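You operate a simulated robot arm through the tools that you are given. There is no shell and no other tool. Be economical: measure what you need, move in short steps, check, and stop when the job is done.

You run a simulated two-armed robot. Do the job below in one go: nothing can be reset, and whatever is moved stays where it is left.

Task
Press a stud into the red bracket; lay it in the white tray.
Fine: hold the jig while the lever is thrown; the lever ends open. Set down upright: what you pick out.

The check looks at the end state, three seconds after you hand in, the way a careful person would. Anything else that was tipped, shoved, dropped, spilled or broken makes it a failure.

Robot
Two 7-joint arms with two-finger parallel grippers on one trunk, on a base that drives. Base frame: it is fixed to the floor where the robot stands at the start and does not move with it; the origin is under the middle of the robot, x ahead of it, y to its left, z up; the surface under the hand at the start is at about z = 0.84. Readings come in m, degrees, newtons and seconds.
The left shoulder is at the start at [0.05, 0.187, 1.135], the right one opposite. With the tool pointing down near the work surface each hand reaches from about 0.1 to 0.66 m from the robot's upright axis, wherever it stands, measured 20 degrees to its own side. Places, roughly: earth block [3.1, 0.2, 0.7]; inside of the white tray [0.7, -0.3, 0.8]; nest of the press jig [0.5, -0.2, 0.9]; stud lever [0.5, -0.3, 0.9]. Payload 3.43 kg a hand.
The TCP of each hand is the grasp point between the finger pads, 0.03 m short of the fingertips. In the tool frame z runs along the fingers and y along their closing line. The gripper opens to 0.094 m. The fingers are 0.028 m wide and 0.01 m thick; the gripper's body (0.05 by 0.096 m) begins 0.055 m behind the TCP.
Orientation is that of the tool frame in the base frame, as a unit quaternion [x, y, z, w]. With the fingers straight down and closing along the base's y, the tool's x points along the base's -x, its y along +y and its z along -z.

Tools
- The arms move only by the tool apply_moves. It takes "left_plan", "right_plan" or both (then of equal length, played together; a hand with none holds still); each is a list of rows, each a list of 7 numbers: the turn, a rotation vector about the tool's x, y, z in units of 180 degrees (1.0 is 180 degrees), then the shift along the tool's x, y, z in units of 300 mm (1.0 is 300 mm), then the finger opening in m, from 0 to 0.094. In form: [[wx, wy, wz, dx, dy, dz, gripper], ...]. A call has 1 to 20 rows; each row is the pose to reach, as a shift and turn from the pose commanded when the call began, along the tool's axes at that moment. A call with a number of a shift or a turn outside -1 to 1 is refused whole. A row lasts 0.2 s, in which the tool goes at most 0.05 m and 8.6 degrees; a call with a longer step from one row to the next is refused whole, and so is a gripper value outside its range. A pose out of reach is approached as far as the arm can. The call stops where the force on the tool passes 40 N (or 10 N more than at its start, if that is more) or the arm is blocked; 0.2 s more then pass. The fingers move at their own pace (about 0.153 m/s each) and stop on an object; they squeeze with about 22 N. The grip force told is the motor's: it shows also when the fingers shut on nothing. Time passes only in rows, and 0.2 s behind the last, so rows that repeat a pose let the fingers close. It gives the time, the measured TCP pose, the force on the tool (base axes), the opening and the grip force at its end, in the units of the frame above (readings bear some noise), with the torque about the TCP (base axes, N m) and any sound that the robot's microphone picked up.
- Cameras (640 x 400 px; columns grow to the right, rows downward): "scene" is now at [0.1435, -0.0348, 1.3158]; the picture's right is [-0.38, -0.92, 0.00], its down [-0.37, 0.15, -0.92] and it looks along [0.85, -0.35, -0.40] (base axes); focal length 243 px, centre (320, 200). "left" rides on the left gripper at [0.076, -0.014, -0.102] in its tool frame; the picture's right is [0.18, 0.98, 0.00], its down [-0.75, 0.14, -0.64] and it looks along [-0.63, 0.12, 0.77] (tool axes); focal length 243 px, centre (320, 200). "right" rides on the right gripper at [0.076, 0.014, -0.102] in its tool frame; the picture's right is [-0.18, 0.98, 0.00], its down [-0.75, -0.14, -0.64] and it looks along [-0.63, -0.12, 0.77] (tool axes); focal length 243 px, centre (320, 200).
- camera(camera): a new picture of that camera. No time passes.
- lift_body(by): slides the trunk up (or, below 0, down) by that many m; the arms and the scene camera ride with it, the base frame stays. It gives what a move gives, with no picture.
- steer(legs): drives the robot by 1 to 6 legs, each [ahead, left, turn to the left] in m, m and degrees, along the robot's own axes; the way and the turn of a leg run together, so that a leg with both is an arc; at most 1.5 m and 180 degrees a leg. The arms and the cameras ride along, it lands a little off, and it stops where it bumps. It gives what a move gives.
- aim_head(pan, tilt): turns the head with the scene camera to pan (to the left, within 80 degrees either way) and tilt (down, from -29 to 69), counted from straight ahead of the robot. It gives what a move gives.
- probe_pixels(camera, pixels): for up to 12 pixels [column, row] of the newest picture of that camera ("zoom" is the newest enlarged one), the place [x, y, z] in the base frame of the surface seen there, good to about 0.003 m. No time passes.
- inspect(camera, box): a new picture of the part [left, top, right, bottom] of that camera's present view, enlarged. No time passes.
- job_done(): hands the job in; it is judged then, once.

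Keep the steps short. Do not move on a guess: measure, check each grasp and each placing, and mend mistakes. In all there are 80 turns and 58 pictures (those below and enlarged ones count). Leave the grippers open and the arms clear of the work at the hand-in unless told otherwise, and finish with a single line.

The tools are called after "Request:" as a command line: name --argument value ..., lists and objects as JSON in quotes. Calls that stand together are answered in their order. apply_moves: Moves the arms, as the interface text tells. Its arguments: {"type":"object","properties":{"left_plan":{"type":"array"},"right_plan":{"type":"array"}},"required":[]} The other tools are called the same way: lift_body (by) slides the trunk up or down; steer (legs) drives the base; aim_head (pan, tilt) turns the head that bears the scene camera; camera (camera) takes a picture; probe_pixels (camera, pixels) gives the place of the surface under pixels of a picture; inspect (camera, box) takes an enlarged picture of a part of a camera's view; job_done () hands the job in.

At the start:

```text
time_s: 0.0
left_position: [0.4035, -0.0055, 1.1657]
left_orientation: [-0.001, 1.0, 0.0, 0.001]
left_contact_force: [0.1, -0.3, -0.2]
left_moment: [0.02, 0.0, 0.02]
left_finger_gap: 0.0942
left_finger_force: 0.0
right_position: [0.4359, -0.3506, 1.255]
right_orientation: [0.001, 1.0, 0.0, 0.0]
right_contact_force: [-0.3, 0.1, 0.1]
right_moment: [0.03, -0.01, 0.0]
right_finger_gap: 0.094
right_finger_force: 0.0
trunk travel left (down, up): [-0.35, 0.082]
robot x, y, heading: [0.0051, -0.0, -0.0]
head pan, tilt: [-22.5, 23.5]
```

scene: 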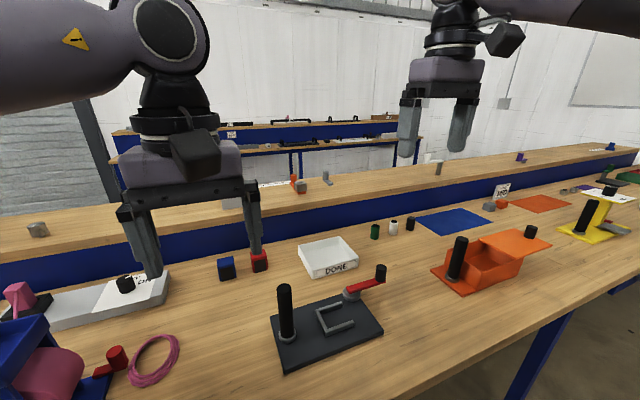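
right: 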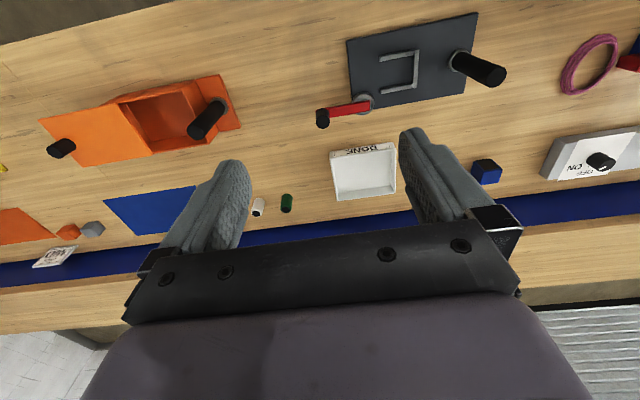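
left: 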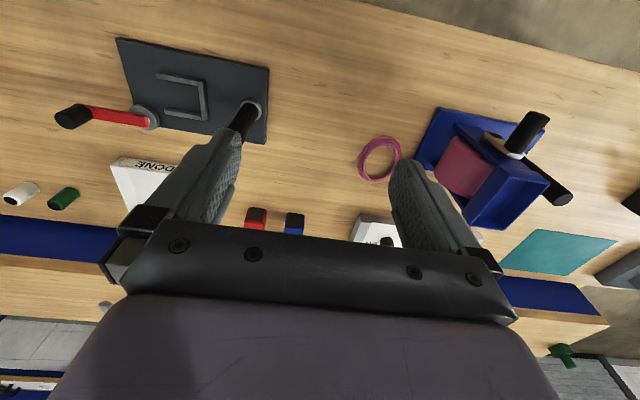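

I see the jig (dark plate, black post, red lever) at about (325,325), the white tray at (328,258), and red and blue blocks at (260,260) and (226,268). I'll enlarge these areas first.

Request:
inspect --camera "scene" --box '[200, 210, 440, 380]'

Request:
inspect --camera "left" --box '[0, 20, 340, 250]'

```text
2.35 times, centred on (320, 295) of scene
```

zoom: 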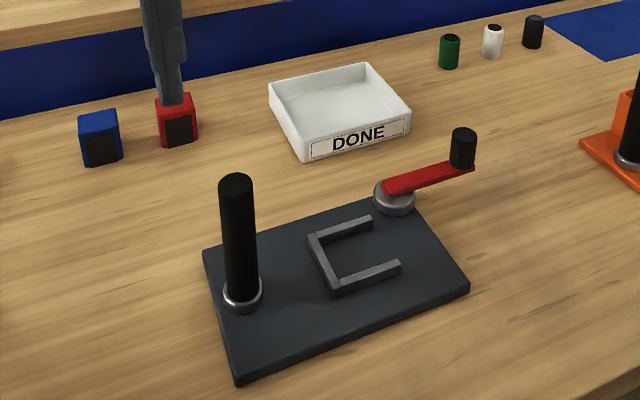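

```text
1.74 times, centred on (170, 135) of left
```

zoom: 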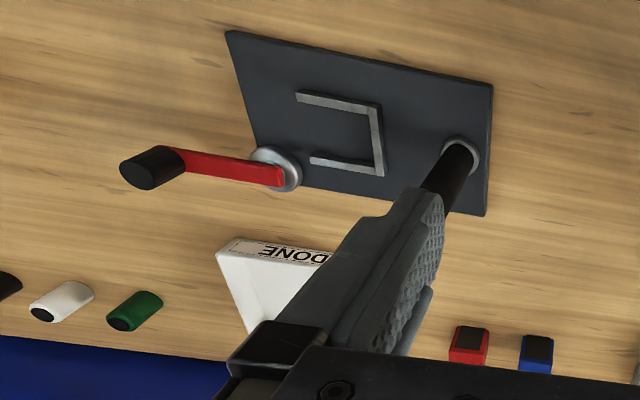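

Next I'll measure the nest, post, lever, tray and both blocks from the scene picture.

Request:
inspect --camera "scene" --box '[260, 255, 400, 375]'

Request:
probe_pixels --camera "scene" --pixels '[[285, 288], [287, 335], [381, 268], [352, 293], [366, 285], [260, 253], [260, 263], [226, 260], [226, 272], [328, 265], [328, 240], [300, 330]]'

```text
3.33 times, centred on (330, 315) of scene
```

zoom: 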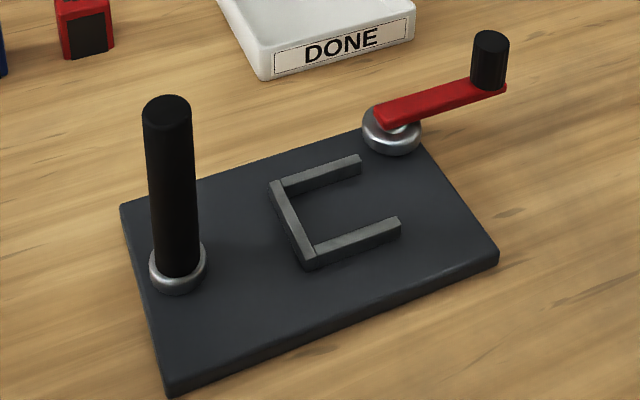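

```text
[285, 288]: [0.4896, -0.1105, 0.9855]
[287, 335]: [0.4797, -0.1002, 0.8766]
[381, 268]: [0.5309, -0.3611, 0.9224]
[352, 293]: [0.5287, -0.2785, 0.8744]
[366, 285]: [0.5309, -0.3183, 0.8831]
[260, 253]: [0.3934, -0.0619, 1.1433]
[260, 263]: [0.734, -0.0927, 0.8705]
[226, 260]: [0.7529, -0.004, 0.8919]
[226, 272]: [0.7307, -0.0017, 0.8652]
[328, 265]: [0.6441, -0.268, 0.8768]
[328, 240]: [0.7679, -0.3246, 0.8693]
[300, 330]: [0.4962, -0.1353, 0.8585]
```

I'll measure the nest bars, plate edges, tray and bench edge for planning.

Request:
probe_pixels --camera "zoom" --pixels '[[277, 184], [310, 255], [397, 222], [357, 160], [340, 210], [123, 208], [168, 385], [494, 250], [488, 40], [490, 85], [385, 120], [420, 145]]'

Request:
probe_pixels --camera "scene" --pixels '[[260, 255], [254, 257], [267, 254], [262, 270], [298, 247], [312, 279], [358, 263], [345, 238], [328, 262], [400, 390], [440, 372], [328, 254]]'

Request:
inspect --camera "scene" --box '[210, 235, 290, 285]'

```text
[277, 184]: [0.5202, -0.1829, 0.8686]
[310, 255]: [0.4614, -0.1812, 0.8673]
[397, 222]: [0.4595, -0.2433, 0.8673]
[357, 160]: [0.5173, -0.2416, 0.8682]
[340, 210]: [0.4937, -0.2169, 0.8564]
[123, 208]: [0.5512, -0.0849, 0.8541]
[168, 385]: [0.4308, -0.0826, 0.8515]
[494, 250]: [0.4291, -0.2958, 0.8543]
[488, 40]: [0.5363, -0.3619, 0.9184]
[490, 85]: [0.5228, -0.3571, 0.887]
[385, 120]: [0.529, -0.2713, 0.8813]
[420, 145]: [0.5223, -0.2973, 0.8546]
```

```text
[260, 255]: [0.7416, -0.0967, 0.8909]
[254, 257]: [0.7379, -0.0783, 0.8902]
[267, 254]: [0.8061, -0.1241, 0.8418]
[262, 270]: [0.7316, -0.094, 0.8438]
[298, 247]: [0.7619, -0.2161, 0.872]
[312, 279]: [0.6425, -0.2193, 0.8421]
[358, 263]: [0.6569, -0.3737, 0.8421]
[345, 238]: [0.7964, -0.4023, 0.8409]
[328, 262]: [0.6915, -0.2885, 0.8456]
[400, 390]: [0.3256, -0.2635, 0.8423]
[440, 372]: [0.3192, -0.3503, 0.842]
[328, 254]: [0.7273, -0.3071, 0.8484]
```

```text
8.00 times, centred on (250, 260) of scene
```

zoom: 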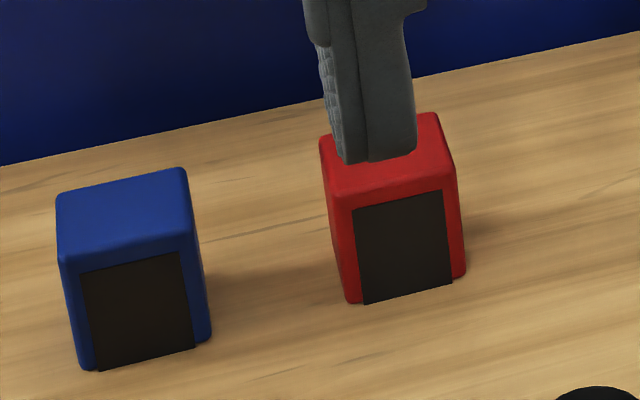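

Here is what I read so far:
- Bracket: red, about 0.045 m wide and 0.05 m tall, at about (0.755, -0.095). Its dark opening faces me.
- Nest: C-shaped, mouth toward -y, centred at about (0.49, -0.21).
- Post (0.485, -0.105), lever handle (0.53, -0.36).

The bracket and tray are just out of reach, so I'll drive ahead a little.

Request:
steer --legs '[[0.1, 0, 0]]'

```text
time_s: 1.1
left_position: [0.5038, -0.0054, 1.1644]
left_orientation: [-0.001, 1.0, 0.0, 0.0]
left_contact_force: [0.1, -0.1, -0.8]
left_moment: [0.0, 0.0, 0.01]
left_finger_gap: 0.094
left_finger_force: 0.1
right_position: [0.5353, -0.3502, 1.2548]
right_orientation: [0.0, 1.0, 0.0, 0.0]
right_contact_force: [0.9, -1.1, 0.8]
right_moment: [0.01, 0.03, -0.03]
right_finger_gap: 0.0941
right_finger_force: 0.1
trunk travel left (down, up): [-0.35, 0.082]
robot x, y, heading: [0.0954, -0.0029, -0.2]
head pan, tilt: [-22.5, 23.5]
```

It went clean with no bump. I'll go a little further.

Request:
steer --legs '[[0.06, 0, 0]]'

Request:
apply_moves --left_plan '[[0, 0, 0, 0.1, 0.12, 0, 0.094], [0, 0, 0, 0.2, 0.24, 0, 0.094], [0, 0, 0, 0.3, 0.36, 0, 0.094], [0, 0, 0, 0.4, 0.48, 0, 0.094], [0, 0, 0, 0.5, 0.6, 0, 0.094]]'

Request:
aim_head --pan -25 --tilt 35

Request:
camera --camera "scene"

Request:
camera --camera "right"

```text
time_s: 2.1
left_position: [0.5638, -0.0049, 1.1663]
left_orientation: [0.0, 1.0, 0.0, -0.001]
left_contact_force: [0.3, 0.4, -1.0]
left_moment: [-0.01, 0.03, 0.02]
left_finger_gap: 0.0938
left_finger_force: 0.0
right_position: [0.5953, -0.3501, 1.254]
right_orientation: [0.001, 1.0, 0.0, 0.001]
right_contact_force: [-0.4, -0.2, 0.0]
right_moment: [-0.01, 0.05, -0.02]
right_finger_gap: 0.094
right_finger_force: 0.0
trunk travel left (down, up): [-0.35, 0.082]
robot x, y, heading: [0.1589, -0.0015, -0.1]
head pan, tilt: [-22.5, 23.5]
```

```text
time_s: 3.3
left_position: [0.4116, 0.176, 1.1657]
left_orientation: [-0.002, 1.0, -0.001, 0.001]
left_contact_force: [0.7, -0.1, 0.1]
left_moment: [0.02, -0.01, 0.01]
left_finger_gap: 0.0937
left_finger_force: 0.0
right_position: [0.5929, -0.3487, 1.2546]
right_orientation: [-0.001, 1.0, 0.0, 0.001]
right_contact_force: [0.9, -0.5, -0.4]
right_moment: [0.0, 0.02, -0.01]
right_finger_gap: 0.0941
right_finger_force: 0.1
trunk travel left (down, up): [-0.35, 0.082]
robot x, y, heading: [0.1573, -0.001, 0.2]
head pan, tilt: [-22.5, 23.5]
```

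```text
time_s: 4.0
left_position: [0.4122, 0.1754, 1.1652]
left_orientation: [-0.001, 1.0, -0.001, 0.0]
left_contact_force: [-0.2, -0.7, 0.5]
left_moment: [-0.02, 0.05, -0.01]
left_finger_gap: 0.094
left_finger_force: 0.0
right_position: [0.5951, -0.35, 1.2541]
right_orientation: [0.0, 1.0, 0.0, -0.001]
right_contact_force: [0.3, 0.6, 0.8]
right_moment: [0.02, -0.01, -0.04]
right_finger_gap: 0.0938
right_finger_force: 0.1
trunk travel left (down, up): [-0.35, 0.082]
robot x, y, heading: [0.1594, -0.0009, -0.0]
head pan, tilt: [-25.0, 35.0]
```

```text
50 pictures are left
```

scene: 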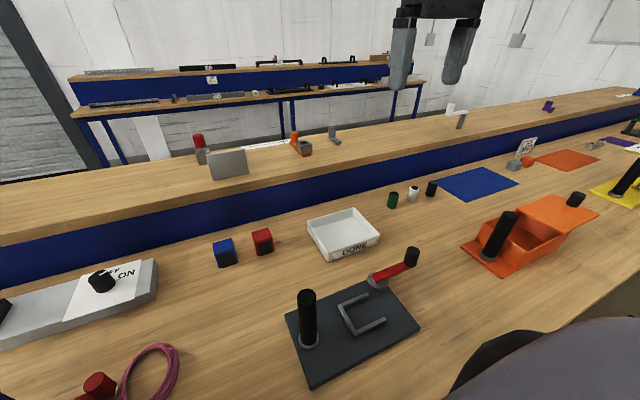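

```text
49 pictures are left
```

right: 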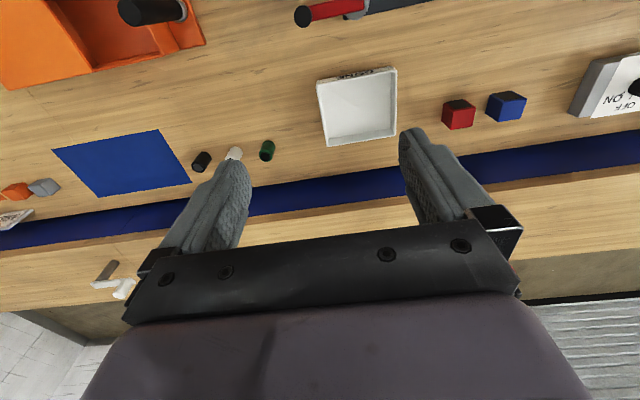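

The view of the bracket is clear now, at (262,243). I'll enlarge it and measure it, along with the jig.

Request:
inspect --camera "scene" --box '[242, 222, 284, 264]'

Request:
probe_pixels --camera "zoom" --pixels '[[180, 170], [430, 140], [150, 130], [370, 105], [270, 140], [300, 270], [260, 360]]'

```text
9.52 times, centred on (263, 243) of scene
```

zoom: 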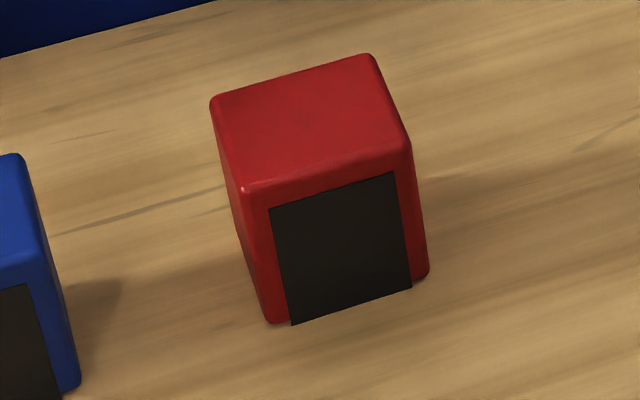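

```text
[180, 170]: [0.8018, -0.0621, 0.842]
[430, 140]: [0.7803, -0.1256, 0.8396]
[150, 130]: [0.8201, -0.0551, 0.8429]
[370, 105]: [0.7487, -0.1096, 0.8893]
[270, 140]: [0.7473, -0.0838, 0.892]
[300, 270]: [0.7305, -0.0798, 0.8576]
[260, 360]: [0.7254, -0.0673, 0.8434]
```

Next, the top-face corners, to get the bracket's yaw and size.

Request:
probe_pixels --camera "zoom" --pixels '[[252, 183], [402, 148], [222, 104], [365, 64], [310, 120], [270, 315], [420, 272], [345, 240]]'

Request:
inspect --camera "scene" --box '[270, 235, 440, 385]'

```text
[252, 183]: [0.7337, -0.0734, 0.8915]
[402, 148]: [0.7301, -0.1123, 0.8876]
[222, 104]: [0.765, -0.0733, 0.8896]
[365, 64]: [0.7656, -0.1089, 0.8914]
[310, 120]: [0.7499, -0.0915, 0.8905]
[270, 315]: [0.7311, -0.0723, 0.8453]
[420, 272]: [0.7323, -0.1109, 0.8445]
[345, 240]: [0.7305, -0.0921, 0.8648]
```

```text
2.67 times, centred on (355, 310) of scene
```

zoom: 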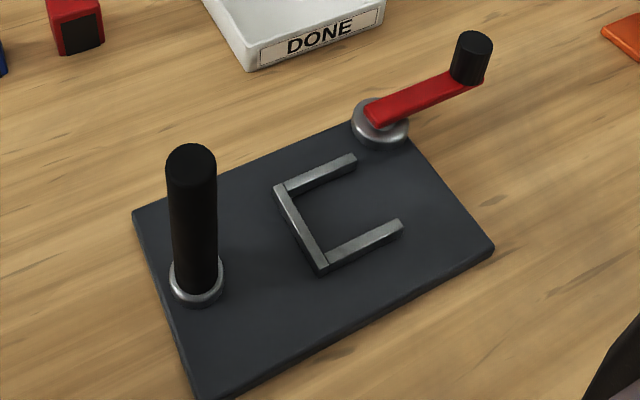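

Readings:
- Bracket centre is about (0.749, -0.092), 0.04 m square, bottom 0.842, top 0.891, square to the axes.
- Nest inside spans x ≈ 0.467–0.513, with its back at y ≈ -0.187.

I'll bring the right hand above the bracket.

Request:
apply_moves --right_plan '[[0, 0, 0, -0.051, 0.086, 0.0847, 0.08], [0, 0, 0, -0.102, 0.172, 0.169, 0.08], [0, 0, 0, -0.153, 0.258, 0.254, 0.08], [0, 0, 0, -0.204, 0.344, 0.339, 0.08], [0, 0, 0, -0.255, 0.43, 0.423, 0.08], [0, 0, 0, -0.306, 0.516, 0.508, 0.08], [0, 0, 0, -0.357, 0.602, 0.593, 0.08], [0, 0, 0, -0.408, 0.688, 0.678, 0.08], [0, 0, 0, -0.459, 0.774, 0.762, 0.08], [0, 0, 0, -0.513, 0.86, 0.847, 0.08], [0, 0, 0, -0.513, 0.86, 0.847, 0.08]]'

Request:
camera --camera "right"

```text
time_s: 6.5
left_position: [0.4128, 0.1753, 1.1654]
left_orientation: [-0.001, 1.0, 0.0, 0.001]
left_contact_force: [0.6, -0.8, -0.6]
left_moment: [-0.01, -0.02, 0.05]
left_finger_gap: 0.094
left_finger_force: 0.1
right_position: [0.6508, -0.193, 1.0213]
right_orientation: [-0.001, 1.0, 0.001, 0.002]
right_contact_force: [-0.2, 0.2, -0.5]
right_moment: [-0.02, -0.01, -0.01]
right_finger_gap: 0.0797
right_finger_force: 0.0
right hand out of reach, approached as far as the arm can: row 5, 6, 7, 8, 9, 10, 11
trunk travel left (down, up): [-0.35, 0.082]
robot x, y, heading: [0.1624, 0.0032, 0.1]
head pan, tilt: [-25.0, 35.0]
```

```text
46 pictures are left
```

right: 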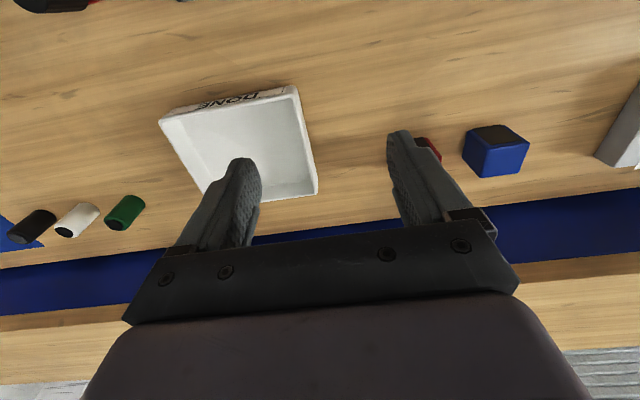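

At this height it falls short, stopping at (0.651, -0.193, 1.021). The fingertips are clear of everything, so I'll drive a bit closer.

Request:
steer --legs '[[0.08, 0, 0]]'

```text
time_s: 7.6
left_position: [0.4785, 0.1743, 1.1661]
left_orientation: [0.0, 1.0, -0.001, 0.001]
left_contact_force: [1.0, -0.3, 0.2]
left_moment: [-0.01, 0.0, -0.01]
left_finger_gap: 0.094
left_finger_force: 0.0
right_position: [0.716, -0.1973, 1.0225]
right_orientation: [0.003, 1.0, -0.001, 0.001]
right_contact_force: [-0.4, 0.3, 0.2]
right_moment: [-0.01, -0.01, 0.0]
right_finger_gap: 0.0804
right_finger_force: 0.0
trunk travel left (down, up): [-0.35, 0.082]
robot x, y, heading: [0.2277, 0.0012, -0.1]
head pan, tilt: [-25.0, 35.0]
stopped in leg 1: the robot was blocked; the commanded pose is now the measured one
```

The base touched the bench at x = 0.228, so I'll back off a touch and check the scene.

Request:
steer --legs '[[-0.015, 0, 0]]'

Request:
camera --camera "scene"

Request:
probe_pixels --camera "scene" --pixels '[[262, 240], [306, 298], [410, 255], [345, 240]]'

```text
time_s: 8.3
left_position: [0.467, 0.1751, 1.1644]
left_orientation: [0.002, 1.0, 0.0, -0.001]
left_contact_force: [-0.3, 0.5, -0.3]
left_moment: [0.01, -0.01, -0.01]
left_finger_gap: 0.094
left_finger_force: 0.2
right_position: [0.705, -0.1949, 1.0221]
right_orientation: [0.003, 1.0, 0.0, 0.0]
right_contact_force: [-0.2, 0.3, 0.4]
right_moment: [0.06, -0.07, 0.0]
right_finger_gap: 0.08
right_finger_force: 0.1
trunk travel left (down, up): [-0.35, 0.082]
robot x, y, heading: [0.2117, 0.0012, 0.0]
head pan, tilt: [-25.0, 35.0]
```

```text
45 pictures are left
```

scene: 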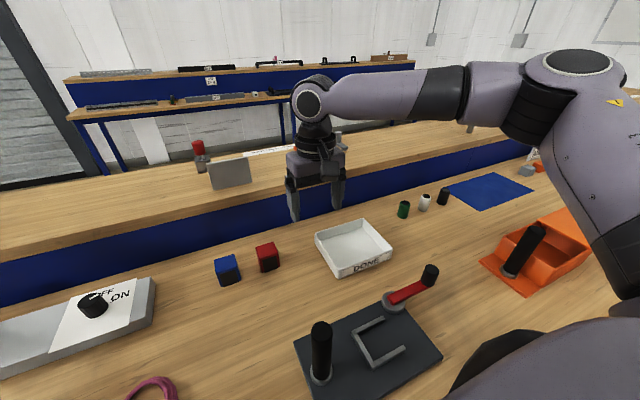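

```text
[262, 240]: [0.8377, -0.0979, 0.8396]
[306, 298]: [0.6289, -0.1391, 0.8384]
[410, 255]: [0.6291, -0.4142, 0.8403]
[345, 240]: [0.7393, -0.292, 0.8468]
```

Nothing was disturbed. Now the right hand goes above the bracket at z = 0.95.

Request:
apply_moves --right_plan '[[0, 0, 0, -0.037, 0.086, 0.03, 0.08], [0, 0, 0, -0.074, 0.172, 0.06, 0.08], [0, 0, 0, -0.11, 0.258, 0.12, 0.08], [0, 0, 0, -0.147, 0.343, 0.18, 0.08], [0, 0, 0, -0.147, 0.343, 0.24, 0.08], [0, 0, 0, -0.147, 0.343, 0.24, 0.08]]'

Request:
camera --camera "right"

Request:
inspect --camera "scene" --box '[210, 170, 330, 300]'

```text
time_s: 9.7
left_position: [0.4674, 0.1744, 1.1634]
left_orientation: [0.0, 1.0, 0.0, -0.001]
left_contact_force: [1.1, 0.4, -0.9]
left_moment: [0.0, 0.04, 0.0]
left_finger_gap: 0.0941
left_finger_force: 0.0
right_position: [0.678, -0.181, 0.9774]
right_orientation: [0.004, 1.0, -0.001, 0.0]
right_contact_force: [0.8, -0.3, -0.4]
right_moment: [0.0, 0.02, 0.01]
right_finger_gap: 0.08
right_finger_force: 0.0
right hand out of reach, approached as far as the arm can: row 1, 2, 3, 4, 5, 6
trunk travel left (down, up): [-0.35, 0.082]
robot x, y, heading: [0.2161, -0.0018, -0.4]
head pan, tilt: [-25.0, 35.0]
```

```text
44 pictures are left
```

right: 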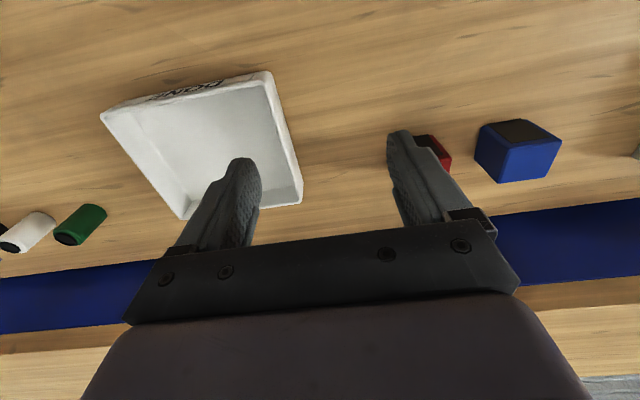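

```text
3.08 times, centred on (270, 235) of scene
```

zoom: 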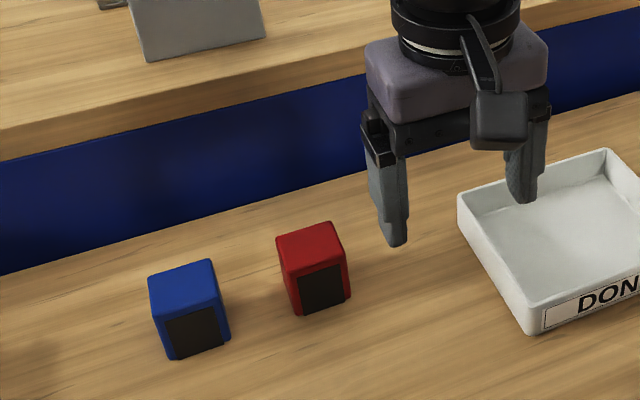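

The arm is cramped reaching across the body. I'll slide the base left so the bracket is in front of the right shoulder. The fingertips at 0.947 clear the 0.892 block tops.

Request:
steer --legs '[[0, 0.13, 0]]'

```text
time_s: 11.5
left_position: [0.4684, 0.3051, 1.1648]
left_orientation: [-0.001, 1.0, 0.0, 0.0]
left_contact_force: [-0.1, 0.1, -0.6]
left_moment: [-0.03, 0.0, -0.02]
left_finger_gap: 0.0943
left_finger_force: 0.1
right_position: [0.6805, -0.0499, 0.9763]
right_orientation: [0.003, 1.0, 0.0, 0.0]
right_contact_force: [0.6, -0.3, -0.5]
right_moment: [-0.01, 0.03, 0.01]
right_finger_gap: 0.0797
right_finger_force: 0.1
trunk travel left (down, up): [-0.35, 0.082]
robot x, y, heading: [0.2175, 0.1312, -0.2]
head pan, tilt: [-25.0, 35.0]
```

I'll issue a null move to learn where the commanded pose stands now. Every candidate pose is above the blocks.

Request:
apply_moves --right_plan '[[0, 0, 0, 0, 0, 0, 0.08], [0, 0, 0, 0, 0, 0, 0.08]]'

```text
time_s: 12.1
left_position: [0.4695, 0.3035, 1.1647]
left_orientation: [0.0, 1.0, -0.001, -0.001]
left_contact_force: [-0.5, 0.9, 0.6]
left_moment: [0.0, 0.0, 0.01]
left_finger_gap: 0.0937
left_finger_force: 0.0
right_position: [0.68, -0.0499, 0.9767]
right_orientation: [0.003, 1.0, 0.0, 0.0]
right_contact_force: [0.2, -0.6, -0.4]
right_moment: [-0.05, 0.02, 0.02]
right_finger_gap: 0.0799
right_finger_force: 0.0
trunk travel left (down, up): [-0.35, 0.082]
robot x, y, heading: [0.214, 0.1351, -0.4]
head pan, tilt: [-25.0, 35.0]
```

The commanded pose equals the measured one. Now I'll move over the bracket.

Request:
apply_moves --right_plan '[[0, 0, 0, -0.08, -0.05, 0.03, 0.08], [0, 0, 0, -0.16, -0.1, 0.06, 0.08], [0, 0, 0, -0.23, -0.14, 0.09, 0.08], [0, 0, 0, -0.23, -0.14, 0.09, 0.08]]'

Request:
camera --camera "right"

```text
time_s: 13.1
left_position: [0.4693, 0.3053, 1.1641]
left_orientation: [0.0, 1.0, 0.0, -0.001]
left_contact_force: [-0.4, 0.3, 0.6]
left_moment: [0.01, -0.03, 0.01]
left_finger_gap: 0.0939
left_finger_force: 0.0
right_position: [0.7278, -0.1071, 0.956]
right_orientation: [0.002, 1.0, -0.001, 0.0]
right_contact_force: [0.3, -0.3, 0.0]
right_moment: [0.03, 0.0, 0.01]
right_finger_gap: 0.08
right_finger_force: 0.1
right hand out of reach, approached as far as the arm can: row 1, 2, 3, 4
trunk travel left (down, up): [-0.35, 0.082]
robot x, y, heading: [0.2147, 0.1312, -0.3]
head pan, tilt: [-25.0, 35.0]
```

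```text
42 pictures are left
```

right: 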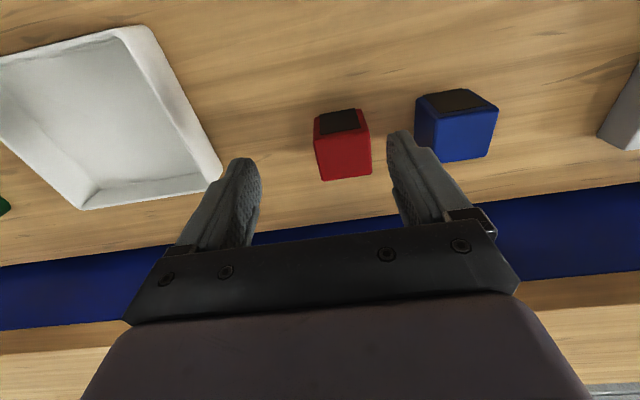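

It's nearly there, and reach grows as the hand gets lower relative to the shoulder. I'll raise the trunk 0.075.

Request:
lift_body --by 0.075

Request:
apply_moves --right_plan '[[0, 0, 0, 0, 0, 0.1, 0.08], [0, 0, 0, 0, 0, 0.2, 0.08], [0, 0, 0, 0, 0, 0.25, 0.08], [0, 0, 0, 0, 0, 0.25, 0.08]]'

```text
time_s: 14.2
left_position: [0.4698, 0.3046, 1.239]
left_orientation: [0.0, 1.0, 0.001, -0.001]
left_contact_force: [0.2, 0.2, -0.1]
left_moment: [0.0, -0.01, 0.0]
left_finger_gap: 0.0937
left_finger_force: 0.0
right_position: [0.727, -0.1072, 1.0297]
right_orientation: [0.003, 1.0, 0.001, 0.001]
right_contact_force: [0.5, 0.7, 0.4]
right_moment: [-0.02, 0.01, 0.01]
right_finger_gap: 0.0797
right_finger_force: 0.1
trunk travel left (down, up): [-0.425, 0.007]
robot x, y, heading: [0.214, 0.1301, -0.2]
head pan, tilt: [-25.0, 35.0]
```

```text
time_s: 15.2
left_position: [0.4678, 0.3047, 1.2394]
left_orientation: [0.001, 1.0, 0.0, 0.0]
left_contact_force: [-0.5, -0.3, 0.2]
left_moment: [-0.03, 0.01, 0.0]
left_finger_gap: 0.0941
left_finger_force: 0.1
right_position: [0.7085, -0.1235, 0.9713]
right_orientation: [0.002, 1.0, 0.001, 0.001]
right_contact_force: [-0.8, 0.3, 0.2]
right_moment: [0.01, 0.03, 0.02]
right_finger_gap: 0.08
right_finger_force: 0.1
right hand out of reach, approached as far as the arm can: row 1, 2, 3, 4
trunk travel left (down, up): [-0.425, 0.007]
robot x, y, heading: [0.2148, 0.1296, -0.2]
head pan, tilt: [-25.0, 35.0]
```

Lower was worse, so I'll look at how the arm is posed.

Request:
aim_head --pan -35 --tilt 25

Request:
camera --camera "scene"

```text
time_s: 16.0
left_position: [0.469, 0.3064, 1.2405]
left_orientation: [0.0, 1.0, 0.0, -0.002]
left_contact_force: [-0.3, 0.5, 0.6]
left_moment: [0.0, -0.01, 0.02]
left_finger_gap: 0.094
left_finger_force: 0.0
right_position: [0.7086, -0.1222, 0.9704]
right_orientation: [0.003, 1.0, 0.001, 0.0]
right_contact_force: [-0.3, 0.0, -0.1]
right_moment: [-0.01, 0.0, 0.0]
right_finger_gap: 0.0799
right_finger_force: 0.1
trunk travel left (down, up): [-0.425, 0.007]
robot x, y, heading: [0.2133, 0.1318, -0.2]
head pan, tilt: [-35.0, 25.0]
```

```text
41 pictures are left
```

scene: 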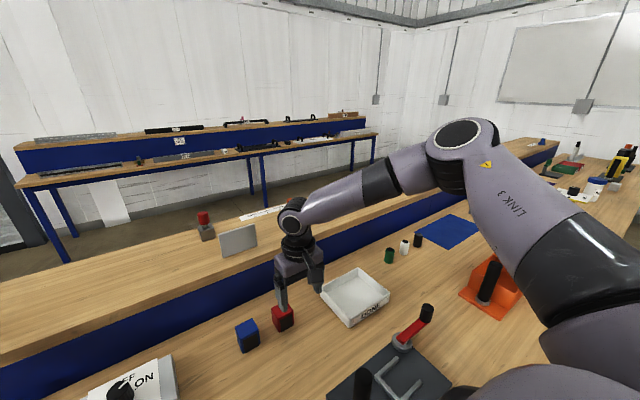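

The arm isn't stretched, so some joint is limiting it with the tool exactly vertical. Tilting the fingers forward about 20° around the closing line should bring the wrist closer and leave the grip faces unchanged. I'll try that.

Request:
apply_moves --right_plan '[[0, -0.04, 0, 0, 0, 0, 0.08], [0, -0.08, 0, 0, 0, 0, 0.08], [0, -0.111, 0, -0.05, 0.04, 0.02, 0.08], [0, -0.111, 0, -0.1, 0.08, 0.04, 0.08], [0, -0.111, 0, -0.135, 0.1, 0.05, 0.08], [0, -0.111, 0, -0.135, 0.1, 0.05, 0.08]]'

```text
time_s: 17.4
left_position: [0.469, 0.3051, 1.2398]
left_orientation: [-0.001, 1.0, 0.0, -0.001]
left_contact_force: [-0.6, 0.6, 0.2]
left_moment: [-0.04, 0.01, -0.01]
left_finger_gap: 0.094
left_finger_force: 0.0
right_position: [0.7407, -0.1017, 0.9642]
right_orientation: [0.002, 0.985, 0.0, 0.173]
right_contact_force: [0.3, -0.2, -0.1]
right_moment: [0.0, 0.01, 0.01]
right_finger_gap: 0.08
right_finger_force: 0.0
right hand out of reach, approached as far as the arm can: row 5, 6
trunk travel left (down, up): [-0.425, 0.007]
robot x, y, heading: [0.2153, 0.131, -0.3]
head pan, tilt: [-35.0, 25.0]
```

That gained about 4.5 cm. I'll raise the hand, then lower the trunk so the wrist is level with the shoulder, where reach is greatest.

Request:
apply_moves --right_plan '[[0, 0, 0, -0.034, 0, -0.094, 0.08], [0, 0, 0, -0.069, 0, -0.188, 0.08], [0, 0, 0, -0.103, 0, -0.282, 0.08], [0, 0, 0, -0.103, 0, -0.282, 0.08]]'

Request:
lift_body --by -0.12

```text
time_s: 18.4
left_position: [0.4685, 0.3045, 1.2397]
left_orientation: [0.0, 1.0, 0.001, -0.001]
left_contact_force: [-0.8, 0.0, -1.0]
left_moment: [0.01, -0.01, -0.01]
left_finger_gap: 0.0939
left_finger_force: 0.1
right_position: [0.7386, -0.0991, 1.0548]
right_orientation: [0.002, 0.985, -0.001, 0.174]
right_contact_force: [0.0, 0.2, 0.4]
right_moment: [0.0, -0.03, 0.05]
right_finger_gap: 0.0801
right_finger_force: 0.1
trunk travel left (down, up): [-0.425, 0.007]
robot x, y, heading: [0.2134, 0.1301, -0.3]
head pan, tilt: [-35.0, 25.0]
```

```text
time_s: 19.9
left_position: [0.4691, 0.3052, 1.1195]
left_orientation: [0.0, 1.0, 0.001, -0.002]
left_contact_force: [0.2, -0.1, 0.0]
left_moment: [-0.01, -0.01, 0.01]
left_finger_gap: 0.0939
left_finger_force: 0.1
right_position: [0.7381, -0.0982, 0.9341]
right_orientation: [0.002, 0.985, -0.001, 0.174]
right_contact_force: [-0.4, -0.2, 1.0]
right_moment: [-0.02, 0.0, 0.02]
right_finger_gap: 0.08
right_finger_force: 0.1
trunk travel left (down, up): [-0.305, 0.127]
robot x, y, heading: [0.2118, 0.1273, -0.2]
head pan, tilt: [-35.0, 25.0]
```

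The hand is now between heights with the bracket between its fingers. I'll go down to TCP z ≈ 0.893, about (0.745, -0.092).

Request:
apply_moves --right_plan '[[0, 0, 0, 0, 0.02, 0.05, 0.08], [0, 0, 0, 0.01, 0.02, 0.1, 0.08], [0, 0, 0, 0.023, 0.02, 0.136, 0.08], [0, 0, 0, 0.023, 0.02, 0.136, 0.08]]'

Request:
camera --camera "right"

Request:
inspect --camera "scene" --box '[210, 180, 340, 370]'

```text
time_s: 20.9
left_position: [0.4682, 0.3059, 1.1195]
left_orientation: [0.0, 1.0, 0.0, 0.0]
left_contact_force: [-0.9, -0.1, 0.0]
left_moment: [-0.04, 0.0, 0.01]
left_finger_gap: 0.0942
left_finger_force: 0.1
right_position: [0.7459, -0.0934, 0.8943]
right_orientation: [0.002, 0.985, -0.001, 0.173]
right_contact_force: [0.5, -0.2, -0.4]
right_moment: [-0.02, 0.04, 0.0]
right_finger_gap: 0.0802
right_finger_force: 0.0
trunk travel left (down, up): [-0.305, 0.127]
robot x, y, heading: [0.2165, 0.1308, -0.2]
head pan, tilt: [-35.0, 25.0]
```

```text
40 pictures are left
```

right: 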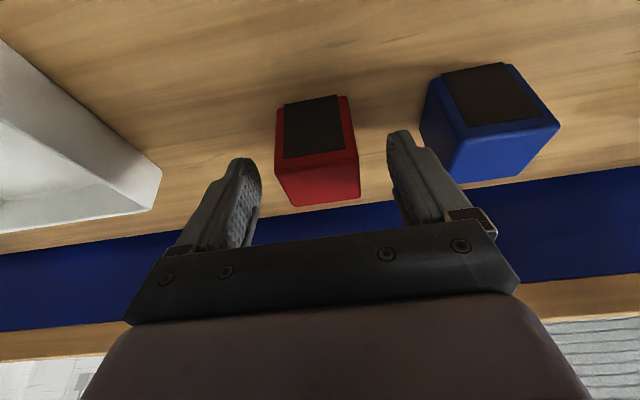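

```text
2.11 times, centred on (275, 275) of scene
```

zoom: 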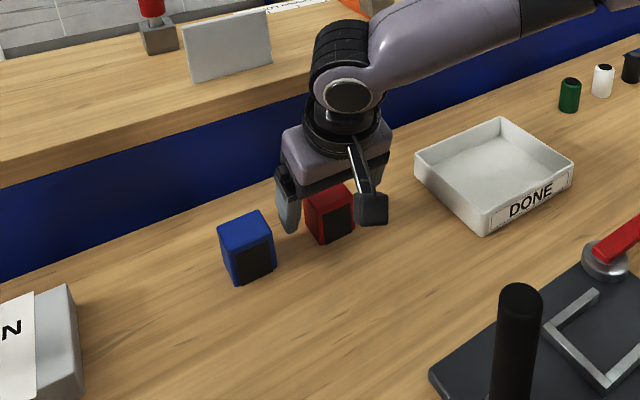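

The fingers straddle the bracket, so I'll close.

Request:
apply_moves --right_plan '[[0, 0, 0, 0, 0, 0, 0.06], [0, 0, 0, 0, 0, 0, 0.045], [0, 0, 0, 0, 0, 0, 0.03], [0, 0, 0, 0, 0, 0, 0.03]]'

```text
time_s: 21.9
left_position: [0.4681, 0.3042, 1.1188]
left_orientation: [0.0, 1.0, 0.001, -0.001]
left_contact_force: [0.7, 0.0, 0.3]
left_moment: [0.02, -0.01, -0.02]
left_finger_gap: 0.094
left_finger_force: 0.0
right_position: [0.7463, -0.0911, 0.8943]
right_orientation: [0.003, 0.985, 0.0, 0.173]
right_contact_force: [-0.6, 0.3, 0.3]
right_moment: [-0.02, 0.0, 0.02]
right_finger_gap: 0.0477
right_finger_force: 22.0
trunk travel left (down, up): [-0.305, 0.127]
robot x, y, heading: [0.2165, 0.1306, -0.2]
head pan, tilt: [-35.0, 25.0]
```

Gripped at 22 N with the opening at 0.0477, so the bracket is about 48 mm wide. I'll lift it straight up and check.

Request:
apply_moves --right_plan '[[0, 0, 0, -0.02, 0, -0.055, 0.03], [0, 0, 0, -0.053, 0, -0.146, 0.03], [0, 0, 0, -0.1, 0, -0.275, 0.03], [0, 0, 0, -0.125, 0, -0.344, 0.03], [0, 0, 0, -0.125, 0, -0.344, 0.03]]'

Request:
camera --camera "right"

Request:
inspect --camera "scene" --box '[210, 180, 340, 370]'

```text
time_s: 23.1
left_position: [0.4692, 0.3053, 1.1205]
left_orientation: [0.0, 1.0, 0.0, -0.001]
left_contact_force: [0.3, -0.7, -0.1]
left_moment: [-0.03, 0.02, 0.01]
left_finger_gap: 0.0941
left_finger_force: 0.0
right_position: [0.7465, -0.0934, 1.0027]
right_orientation: [0.003, 0.985, 0.0, 0.174]
right_contact_force: [-0.4, 0.7, -1.3]
right_moment: [0.01, -0.01, -0.02]
right_finger_gap: 0.0477
right_finger_force: 22.0
trunk travel left (down, up): [-0.305, 0.127]
robot x, y, heading: [0.2138, 0.1329, -0.3]
head pan, tilt: [-35.0, 25.0]
```

```text
38 pictures are left
```

right: 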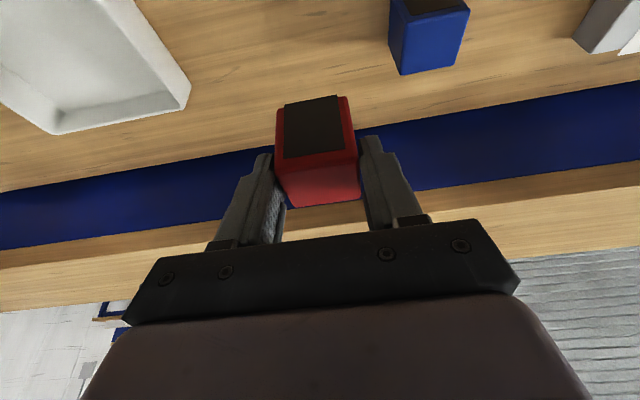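

```text
2.11 times, centred on (275, 275) of scene
```

zoom: 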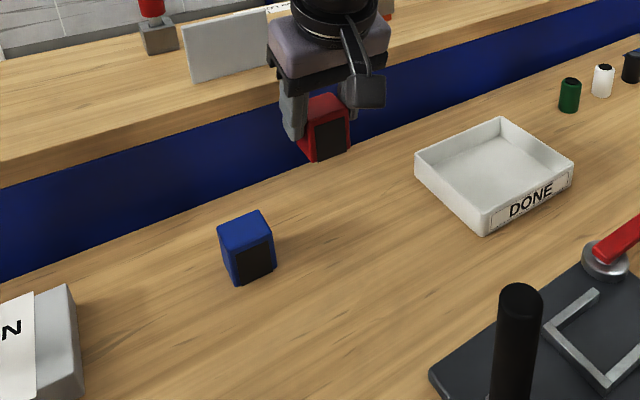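

The bracket is lifted and secure. I'll probe its true faces in the right-hand picture.

Request:
probe_pixels --camera "right" --pixels '[[279, 150], [354, 145], [281, 110], [347, 102], [287, 200], [355, 195], [320, 160], [320, 200], [315, 130], [276, 135], [282, 170], [356, 160]]'

Request:
inspect --camera "scene" --box '[310, 290, 480, 400]'

Request:
probe_pixels --camera "scene" --pixels '[[428, 309], [402, 345], [366, 370]]'

```text
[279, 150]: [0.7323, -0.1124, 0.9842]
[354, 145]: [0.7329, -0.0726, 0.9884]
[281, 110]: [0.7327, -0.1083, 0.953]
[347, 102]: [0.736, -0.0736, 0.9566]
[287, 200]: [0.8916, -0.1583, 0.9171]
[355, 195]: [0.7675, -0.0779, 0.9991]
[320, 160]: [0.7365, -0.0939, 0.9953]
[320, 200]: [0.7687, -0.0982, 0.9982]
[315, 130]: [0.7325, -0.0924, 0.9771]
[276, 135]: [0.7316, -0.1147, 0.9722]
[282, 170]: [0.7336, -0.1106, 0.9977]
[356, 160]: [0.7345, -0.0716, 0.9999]
```

```text
3.64 times, centred on (395, 345) of scene
```

zoom: 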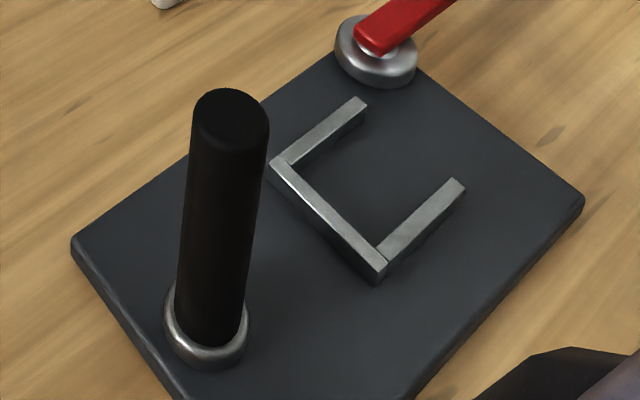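

```text
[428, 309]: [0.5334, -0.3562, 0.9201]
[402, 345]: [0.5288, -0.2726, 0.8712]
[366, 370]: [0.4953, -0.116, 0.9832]
```

Bracket in hand: x 0.7325–0.770, y -0.115 to -0.071, centre about 4.5 mm ahead of the TCP. Now I'll probe the nest bars finely.

Request:
probe_pixels --camera "zoom" --pixels '[[320, 134], [340, 118], [305, 147], [400, 234], [420, 217], [440, 200], [310, 190], [335, 215], [355, 235], [340, 180], [360, 160], [400, 190]]'

```text
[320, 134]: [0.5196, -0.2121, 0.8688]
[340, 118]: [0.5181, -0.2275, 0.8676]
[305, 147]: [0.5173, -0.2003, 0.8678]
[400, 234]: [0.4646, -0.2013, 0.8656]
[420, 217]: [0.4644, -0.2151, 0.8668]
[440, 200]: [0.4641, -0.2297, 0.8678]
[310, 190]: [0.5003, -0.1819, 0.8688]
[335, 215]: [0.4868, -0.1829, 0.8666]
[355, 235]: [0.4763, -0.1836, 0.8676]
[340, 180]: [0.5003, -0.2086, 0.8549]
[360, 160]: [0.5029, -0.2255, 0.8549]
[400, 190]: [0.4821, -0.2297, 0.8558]
```

The nest mid-x is ≈ 0.491, its back inner face y ≈ -0.187, the plate 0.8555. With the bracket carried at 0.95 (bottom), I'll slide the base right so both hands can work the jig.

Request:
steer --legs '[[0, -0.2, 0]]'

Request:
apply_moves --right_plan '[[0, 0, 0, 0, 0, 0, 0.03]]'

```text
time_s: 25.5
left_position: [0.4682, 0.105, 1.1192]
left_orientation: [-0.001, 1.0, 0.001, -0.001]
left_contact_force: [0.8, -0.2, -0.2]
left_moment: [0.03, 0.0, -0.02]
left_finger_gap: 0.094
left_finger_force: 0.1
right_position: [0.7453, -0.2927, 1.002]
right_orientation: [0.002, 0.985, -0.001, 0.174]
right_contact_force: [-0.4, -0.8, -0.7]
right_moment: [-0.01, 0.05, -0.01]
right_finger_gap: 0.0476
right_finger_force: 22.0
trunk travel left (down, up): [-0.305, 0.127]
robot x, y, heading: [0.2158, -0.0687, -0.2]
head pan, tilt: [-35.0, 25.0]
```

```text
time_s: 25.9
left_position: [0.467, 0.1052, 1.1197]
left_orientation: [-0.001, 1.0, 0.001, -0.001]
left_contact_force: [0.1, -0.6, 0.2]
left_moment: [0.0, 0.0, -0.02]
left_finger_gap: 0.0938
left_finger_force: 0.0
right_position: [0.7458, -0.2935, 1.0023]
right_orientation: [0.002, 0.985, -0.001, 0.173]
right_contact_force: [-0.2, 1.1, -0.5]
right_moment: [0.0, 0.02, -0.01]
right_finger_gap: 0.0478
right_finger_force: 22.1
trunk travel left (down, up): [-0.305, 0.127]
robot x, y, heading: [0.2164, -0.0685, -0.0]
head pan, tilt: [-35.0, 25.0]
```

Now I'll carry it over the nest at z ≈ 1.0.

Request:
apply_moves --right_plan '[[0, 0, 0, 0.101, 0.034, -0.037, 0.03], [0, 0, 0, 0.203, 0.068, -0.074, 0.03], [0, 0, 0, 0.304, 0.102, -0.111, 0.03], [0, 0, 0, 0.406, 0.137, -0.148, 0.03], [0, 0, 0, 0.507, 0.171, -0.184, 0.03], [0, 0, 0, 0.608, 0.205, -0.221, 0.03], [0, 0, 0, 0.71, 0.239, -0.258, 0.03], [0, 0, 0, 0.811, 0.273, -0.295, 0.03], [0, 0, 0, 0.811, 0.273, -0.295, 0.03]]'

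Request:
aim_head --pan -25 --tilt 55

Request:
camera --camera "scene"

Request:
camera --camera "right"

```text
time_s: 27.8
left_position: [0.468, 0.1046, 1.119]
left_orientation: [-0.001, 1.0, -0.001, -0.001]
left_contact_force: [-0.4, 0.1, -1.4]
left_moment: [0.03, -0.02, 0.01]
left_finger_gap: 0.0939
left_finger_force: 0.1
right_position: [0.495, -0.2094, 1.0065]
right_orientation: [0.002, 0.984, -0.003, 0.177]
right_contact_force: [5.0, 0.0, -1.0]
right_moment: [0.01, 0.31, 0.04]
right_finger_gap: 0.0479
right_finger_force: 22.4
right hand out of reach, approached as far as the arm can: row 8, 9
trunk travel left (down, up): [-0.305, 0.127]
robot x, y, heading: [0.2129, -0.0711, 0.0]
head pan, tilt: [-35.0, 25.0]
stopped in row 9 (right hand): the force on the tool passed its limit at 43 N (the readings are from after the stop); the commanded pose is now the measured one
```

```text
time_s: 28.8
left_position: [0.468, 0.1049, 1.1197]
left_orientation: [-0.001, 1.0, 0.001, -0.001]
left_contact_force: [-0.3, 0.4, 1.2]
left_moment: [-0.02, 0.01, -0.02]
left_finger_gap: 0.0938
left_finger_force: 0.0
right_position: [0.4939, -0.2095, 1.006]
right_orientation: [0.002, 0.984, -0.004, 0.177]
right_contact_force: [10.6, 0.0, -1.6]
right_moment: [0.06, 0.67, -0.05]
right_finger_gap: 0.0476
right_finger_force: 22.0
trunk travel left (down, up): [-0.305, 0.127]
robot x, y, heading: [0.2158, -0.0667, 0.1]
head pan, tilt: [-25.0, 55.0]
```

```text
35 pictures are left
```

scene: 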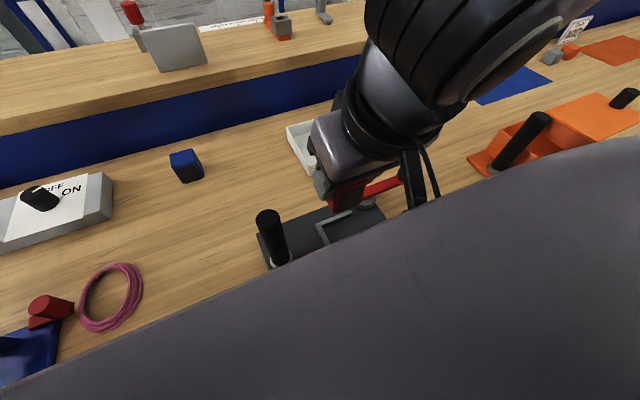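

```text
34 pictures are left
```

right: 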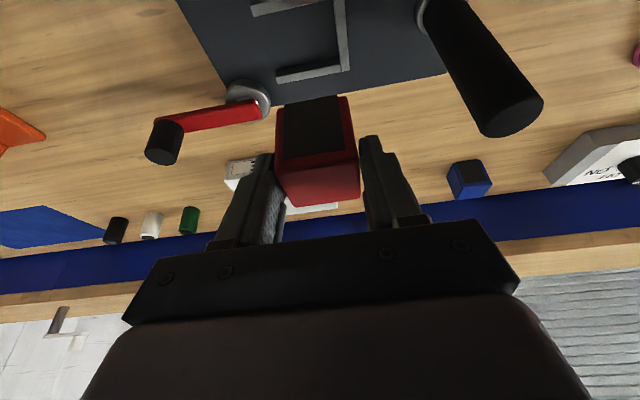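

The wrist touched my own arm because I'm too close to the jig, and the bracket is still firm. I'll ease forward 3 cm, then back the base off.

Request:
apply_moves --right_plan '[[0, 0, 0, -0.05, 0, 0.017, 0.03], [0, 0, 0, -0.094, 0, 0.034, 0.03], [0, 0, 0, -0.094, 0, 0.034, 0.03]]'

Request:
steer --legs '[[-0.13, 0, 0]]'

```text
time_s: 29.6
left_position: [0.4687, 0.104, 1.1191]
left_orientation: [-0.001, 1.0, -0.001, -0.001]
left_contact_force: [-0.5, -0.2, 0.6]
left_moment: [-0.01, 0.03, 0.0]
left_finger_gap: 0.0939
left_finger_force: 0.1
right_position: [0.5239, -0.2089, 1.0051]
right_orientation: [0.0, 0.984, -0.003, 0.176]
right_contact_force: [-0.5, -0.2, -0.9]
right_moment: [-0.02, 0.01, 0.03]
right_finger_gap: 0.0473
right_finger_force: 21.8
trunk travel left (down, up): [-0.305, 0.127]
robot x, y, heading: [0.2112, -0.0704, -0.0]
head pan, tilt: [-25.0, 55.0]
```

```text
time_s: 30.9
left_position: [0.3368, 0.1049, 1.1194]
left_orientation: [-0.001, 1.0, -0.001, -0.001]
left_contact_force: [-1.0, 0.2, 0.7]
left_moment: [-0.04, -0.04, 0.02]
left_finger_gap: 0.0939
left_finger_force: 0.1
right_position: [0.3939, -0.2084, 1.0072]
right_orientation: [0.0, 0.984, -0.003, 0.177]
right_contact_force: [0.5, 0.2, -0.2]
right_moment: [-0.03, -0.03, 0.01]
right_finger_gap: 0.0478
right_finger_force: 22.1
trunk travel left (down, up): [-0.305, 0.127]
robot x, y, heading: [0.0823, -0.0719, -0.1]
head pan, tilt: [-25.0, 55.0]
```

Clear of contact. Now over the nest, then down to z ≈ 0.94, so the bracket bottom is at about 0.888.

Request:
apply_moves --right_plan '[[0, 0.001, 0, -0.1, -0.003, 0.036, 0.03], [0, 0.002, 0, -0.2, -0.006, 0.071, 0.03], [0, 0.002, 0, -0.29, -0.009, 0.107, 0.03], [0, 0.002, 0, -0.25, -0.009, 0.212, 0.03], [0, 0.002, 0, -0.212, -0.009, 0.317, 0.03], [0, 0.002, 0, -0.212, -0.009, 0.317, 0.03]]'

Request:
camera --camera "right"

Request:
camera --camera "scene"

```text
time_s: 32.3
left_position: [0.3387, 0.105, 1.1203]
left_orientation: [-0.001, 1.0, 0.0, -0.001]
left_contact_force: [0.3, -0.4, 0.5]
left_moment: [-0.01, 0.01, 0.01]
left_finger_gap: 0.0936
left_finger_force: 0.1
right_position: [0.4849, -0.2127, 0.938]
right_orientation: [0.001, 0.985, -0.003, 0.174]
right_contact_force: [0.2, 0.2, -0.6]
right_moment: [0.01, 0.01, -0.03]
right_finger_gap: 0.0474
right_finger_force: 22.0
trunk travel left (down, up): [-0.305, 0.127]
robot x, y, heading: [0.0847, -0.0704, 0.0]
head pan, tilt: [-25.0, 55.0]
```

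```text
33 pictures are left
```

right: 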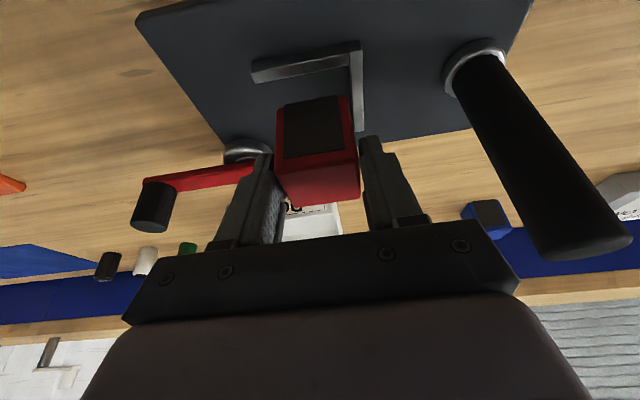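

```text
32 pictures are left
```

scene: 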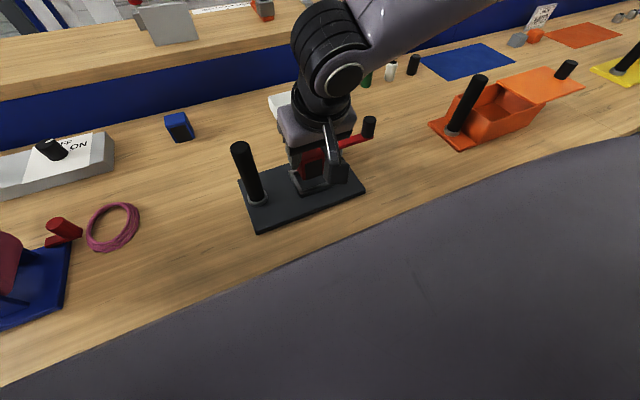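

Zooming in to compare the bracket with the nest bars before I lower it.

Request:
inspect --camera "right" --box '[220, 20, 400, 220]'

Request:
probe_pixels --camera "right" --pixels '[[279, 150], [354, 145], [281, 110], [347, 102], [320, 200], [315, 130], [305, 65], [356, 80], [356, 110], [270, 72], [340, 57], [300, 90]]'

```text
2.00 times, centred on (310, 120) of right
```

zoom: 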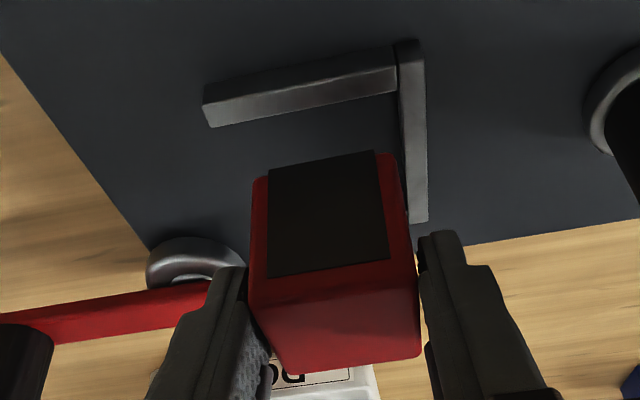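

```text
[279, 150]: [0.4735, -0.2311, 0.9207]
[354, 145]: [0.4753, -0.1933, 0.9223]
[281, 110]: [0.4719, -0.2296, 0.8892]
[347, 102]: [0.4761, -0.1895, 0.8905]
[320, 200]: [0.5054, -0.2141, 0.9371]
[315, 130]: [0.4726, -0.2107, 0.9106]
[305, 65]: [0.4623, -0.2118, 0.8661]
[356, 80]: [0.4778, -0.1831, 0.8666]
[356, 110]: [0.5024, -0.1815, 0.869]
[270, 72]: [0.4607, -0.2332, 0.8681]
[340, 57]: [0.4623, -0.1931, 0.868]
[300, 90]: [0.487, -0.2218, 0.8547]
```

The bracket front is at x 0.4725 and the near bar's inner face at about 0.467. The +y side has only about 2 mm to the back bar. I'll shift -3.5 mm in x and -3 mm in y, then lower to TCP 0.912 and watch the force.

Request:
apply_moves --right_plan '[[0, 0, 0, 0.011, -0.01, -0.004, 0.03], [0, 0, 0, 0.021, -0.01, 0.023, 0.03], [0, 0, 0, 0.031, -0.01, 0.05, 0.03], [0, 0, 0, 0.041, -0.01, 0.077, 0.03], [0, 0, 0, 0.041, -0.01, 0.077, 0.03]]'

Request:
inspect --camera "right" --box '[220, 20, 400, 220]'

```text
time_s: 33.5
left_position: [0.3381, 0.1047, 1.1188]
left_orientation: [-0.002, 1.0, -0.001, -0.001]
left_contact_force: [-0.8, -1.0, -0.5]
left_moment: [-0.01, -0.01, 0.0]
left_finger_gap: 0.0939
left_finger_force: 0.0
right_position: [0.482, -0.2145, 0.9128]
right_orientation: [0.001, 0.985, -0.004, 0.173]
right_contact_force: [0.0, -0.4, -1.1]
right_moment: [-0.01, 0.03, 0.04]
right_finger_gap: 0.0477
right_finger_force: 22.0
trunk travel left (down, up): [-0.305, 0.127]
robot x, y, heading: [0.0864, -0.0692, 0.1]
head pan, tilt: [-25.0, 55.0]
```

```text
2.00 times, centred on (310, 120) of right
```

zoom: 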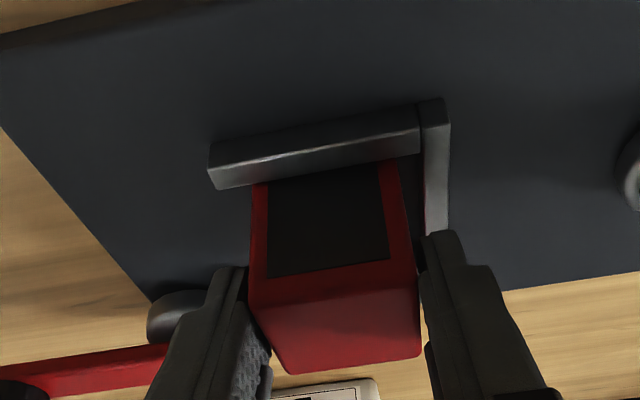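

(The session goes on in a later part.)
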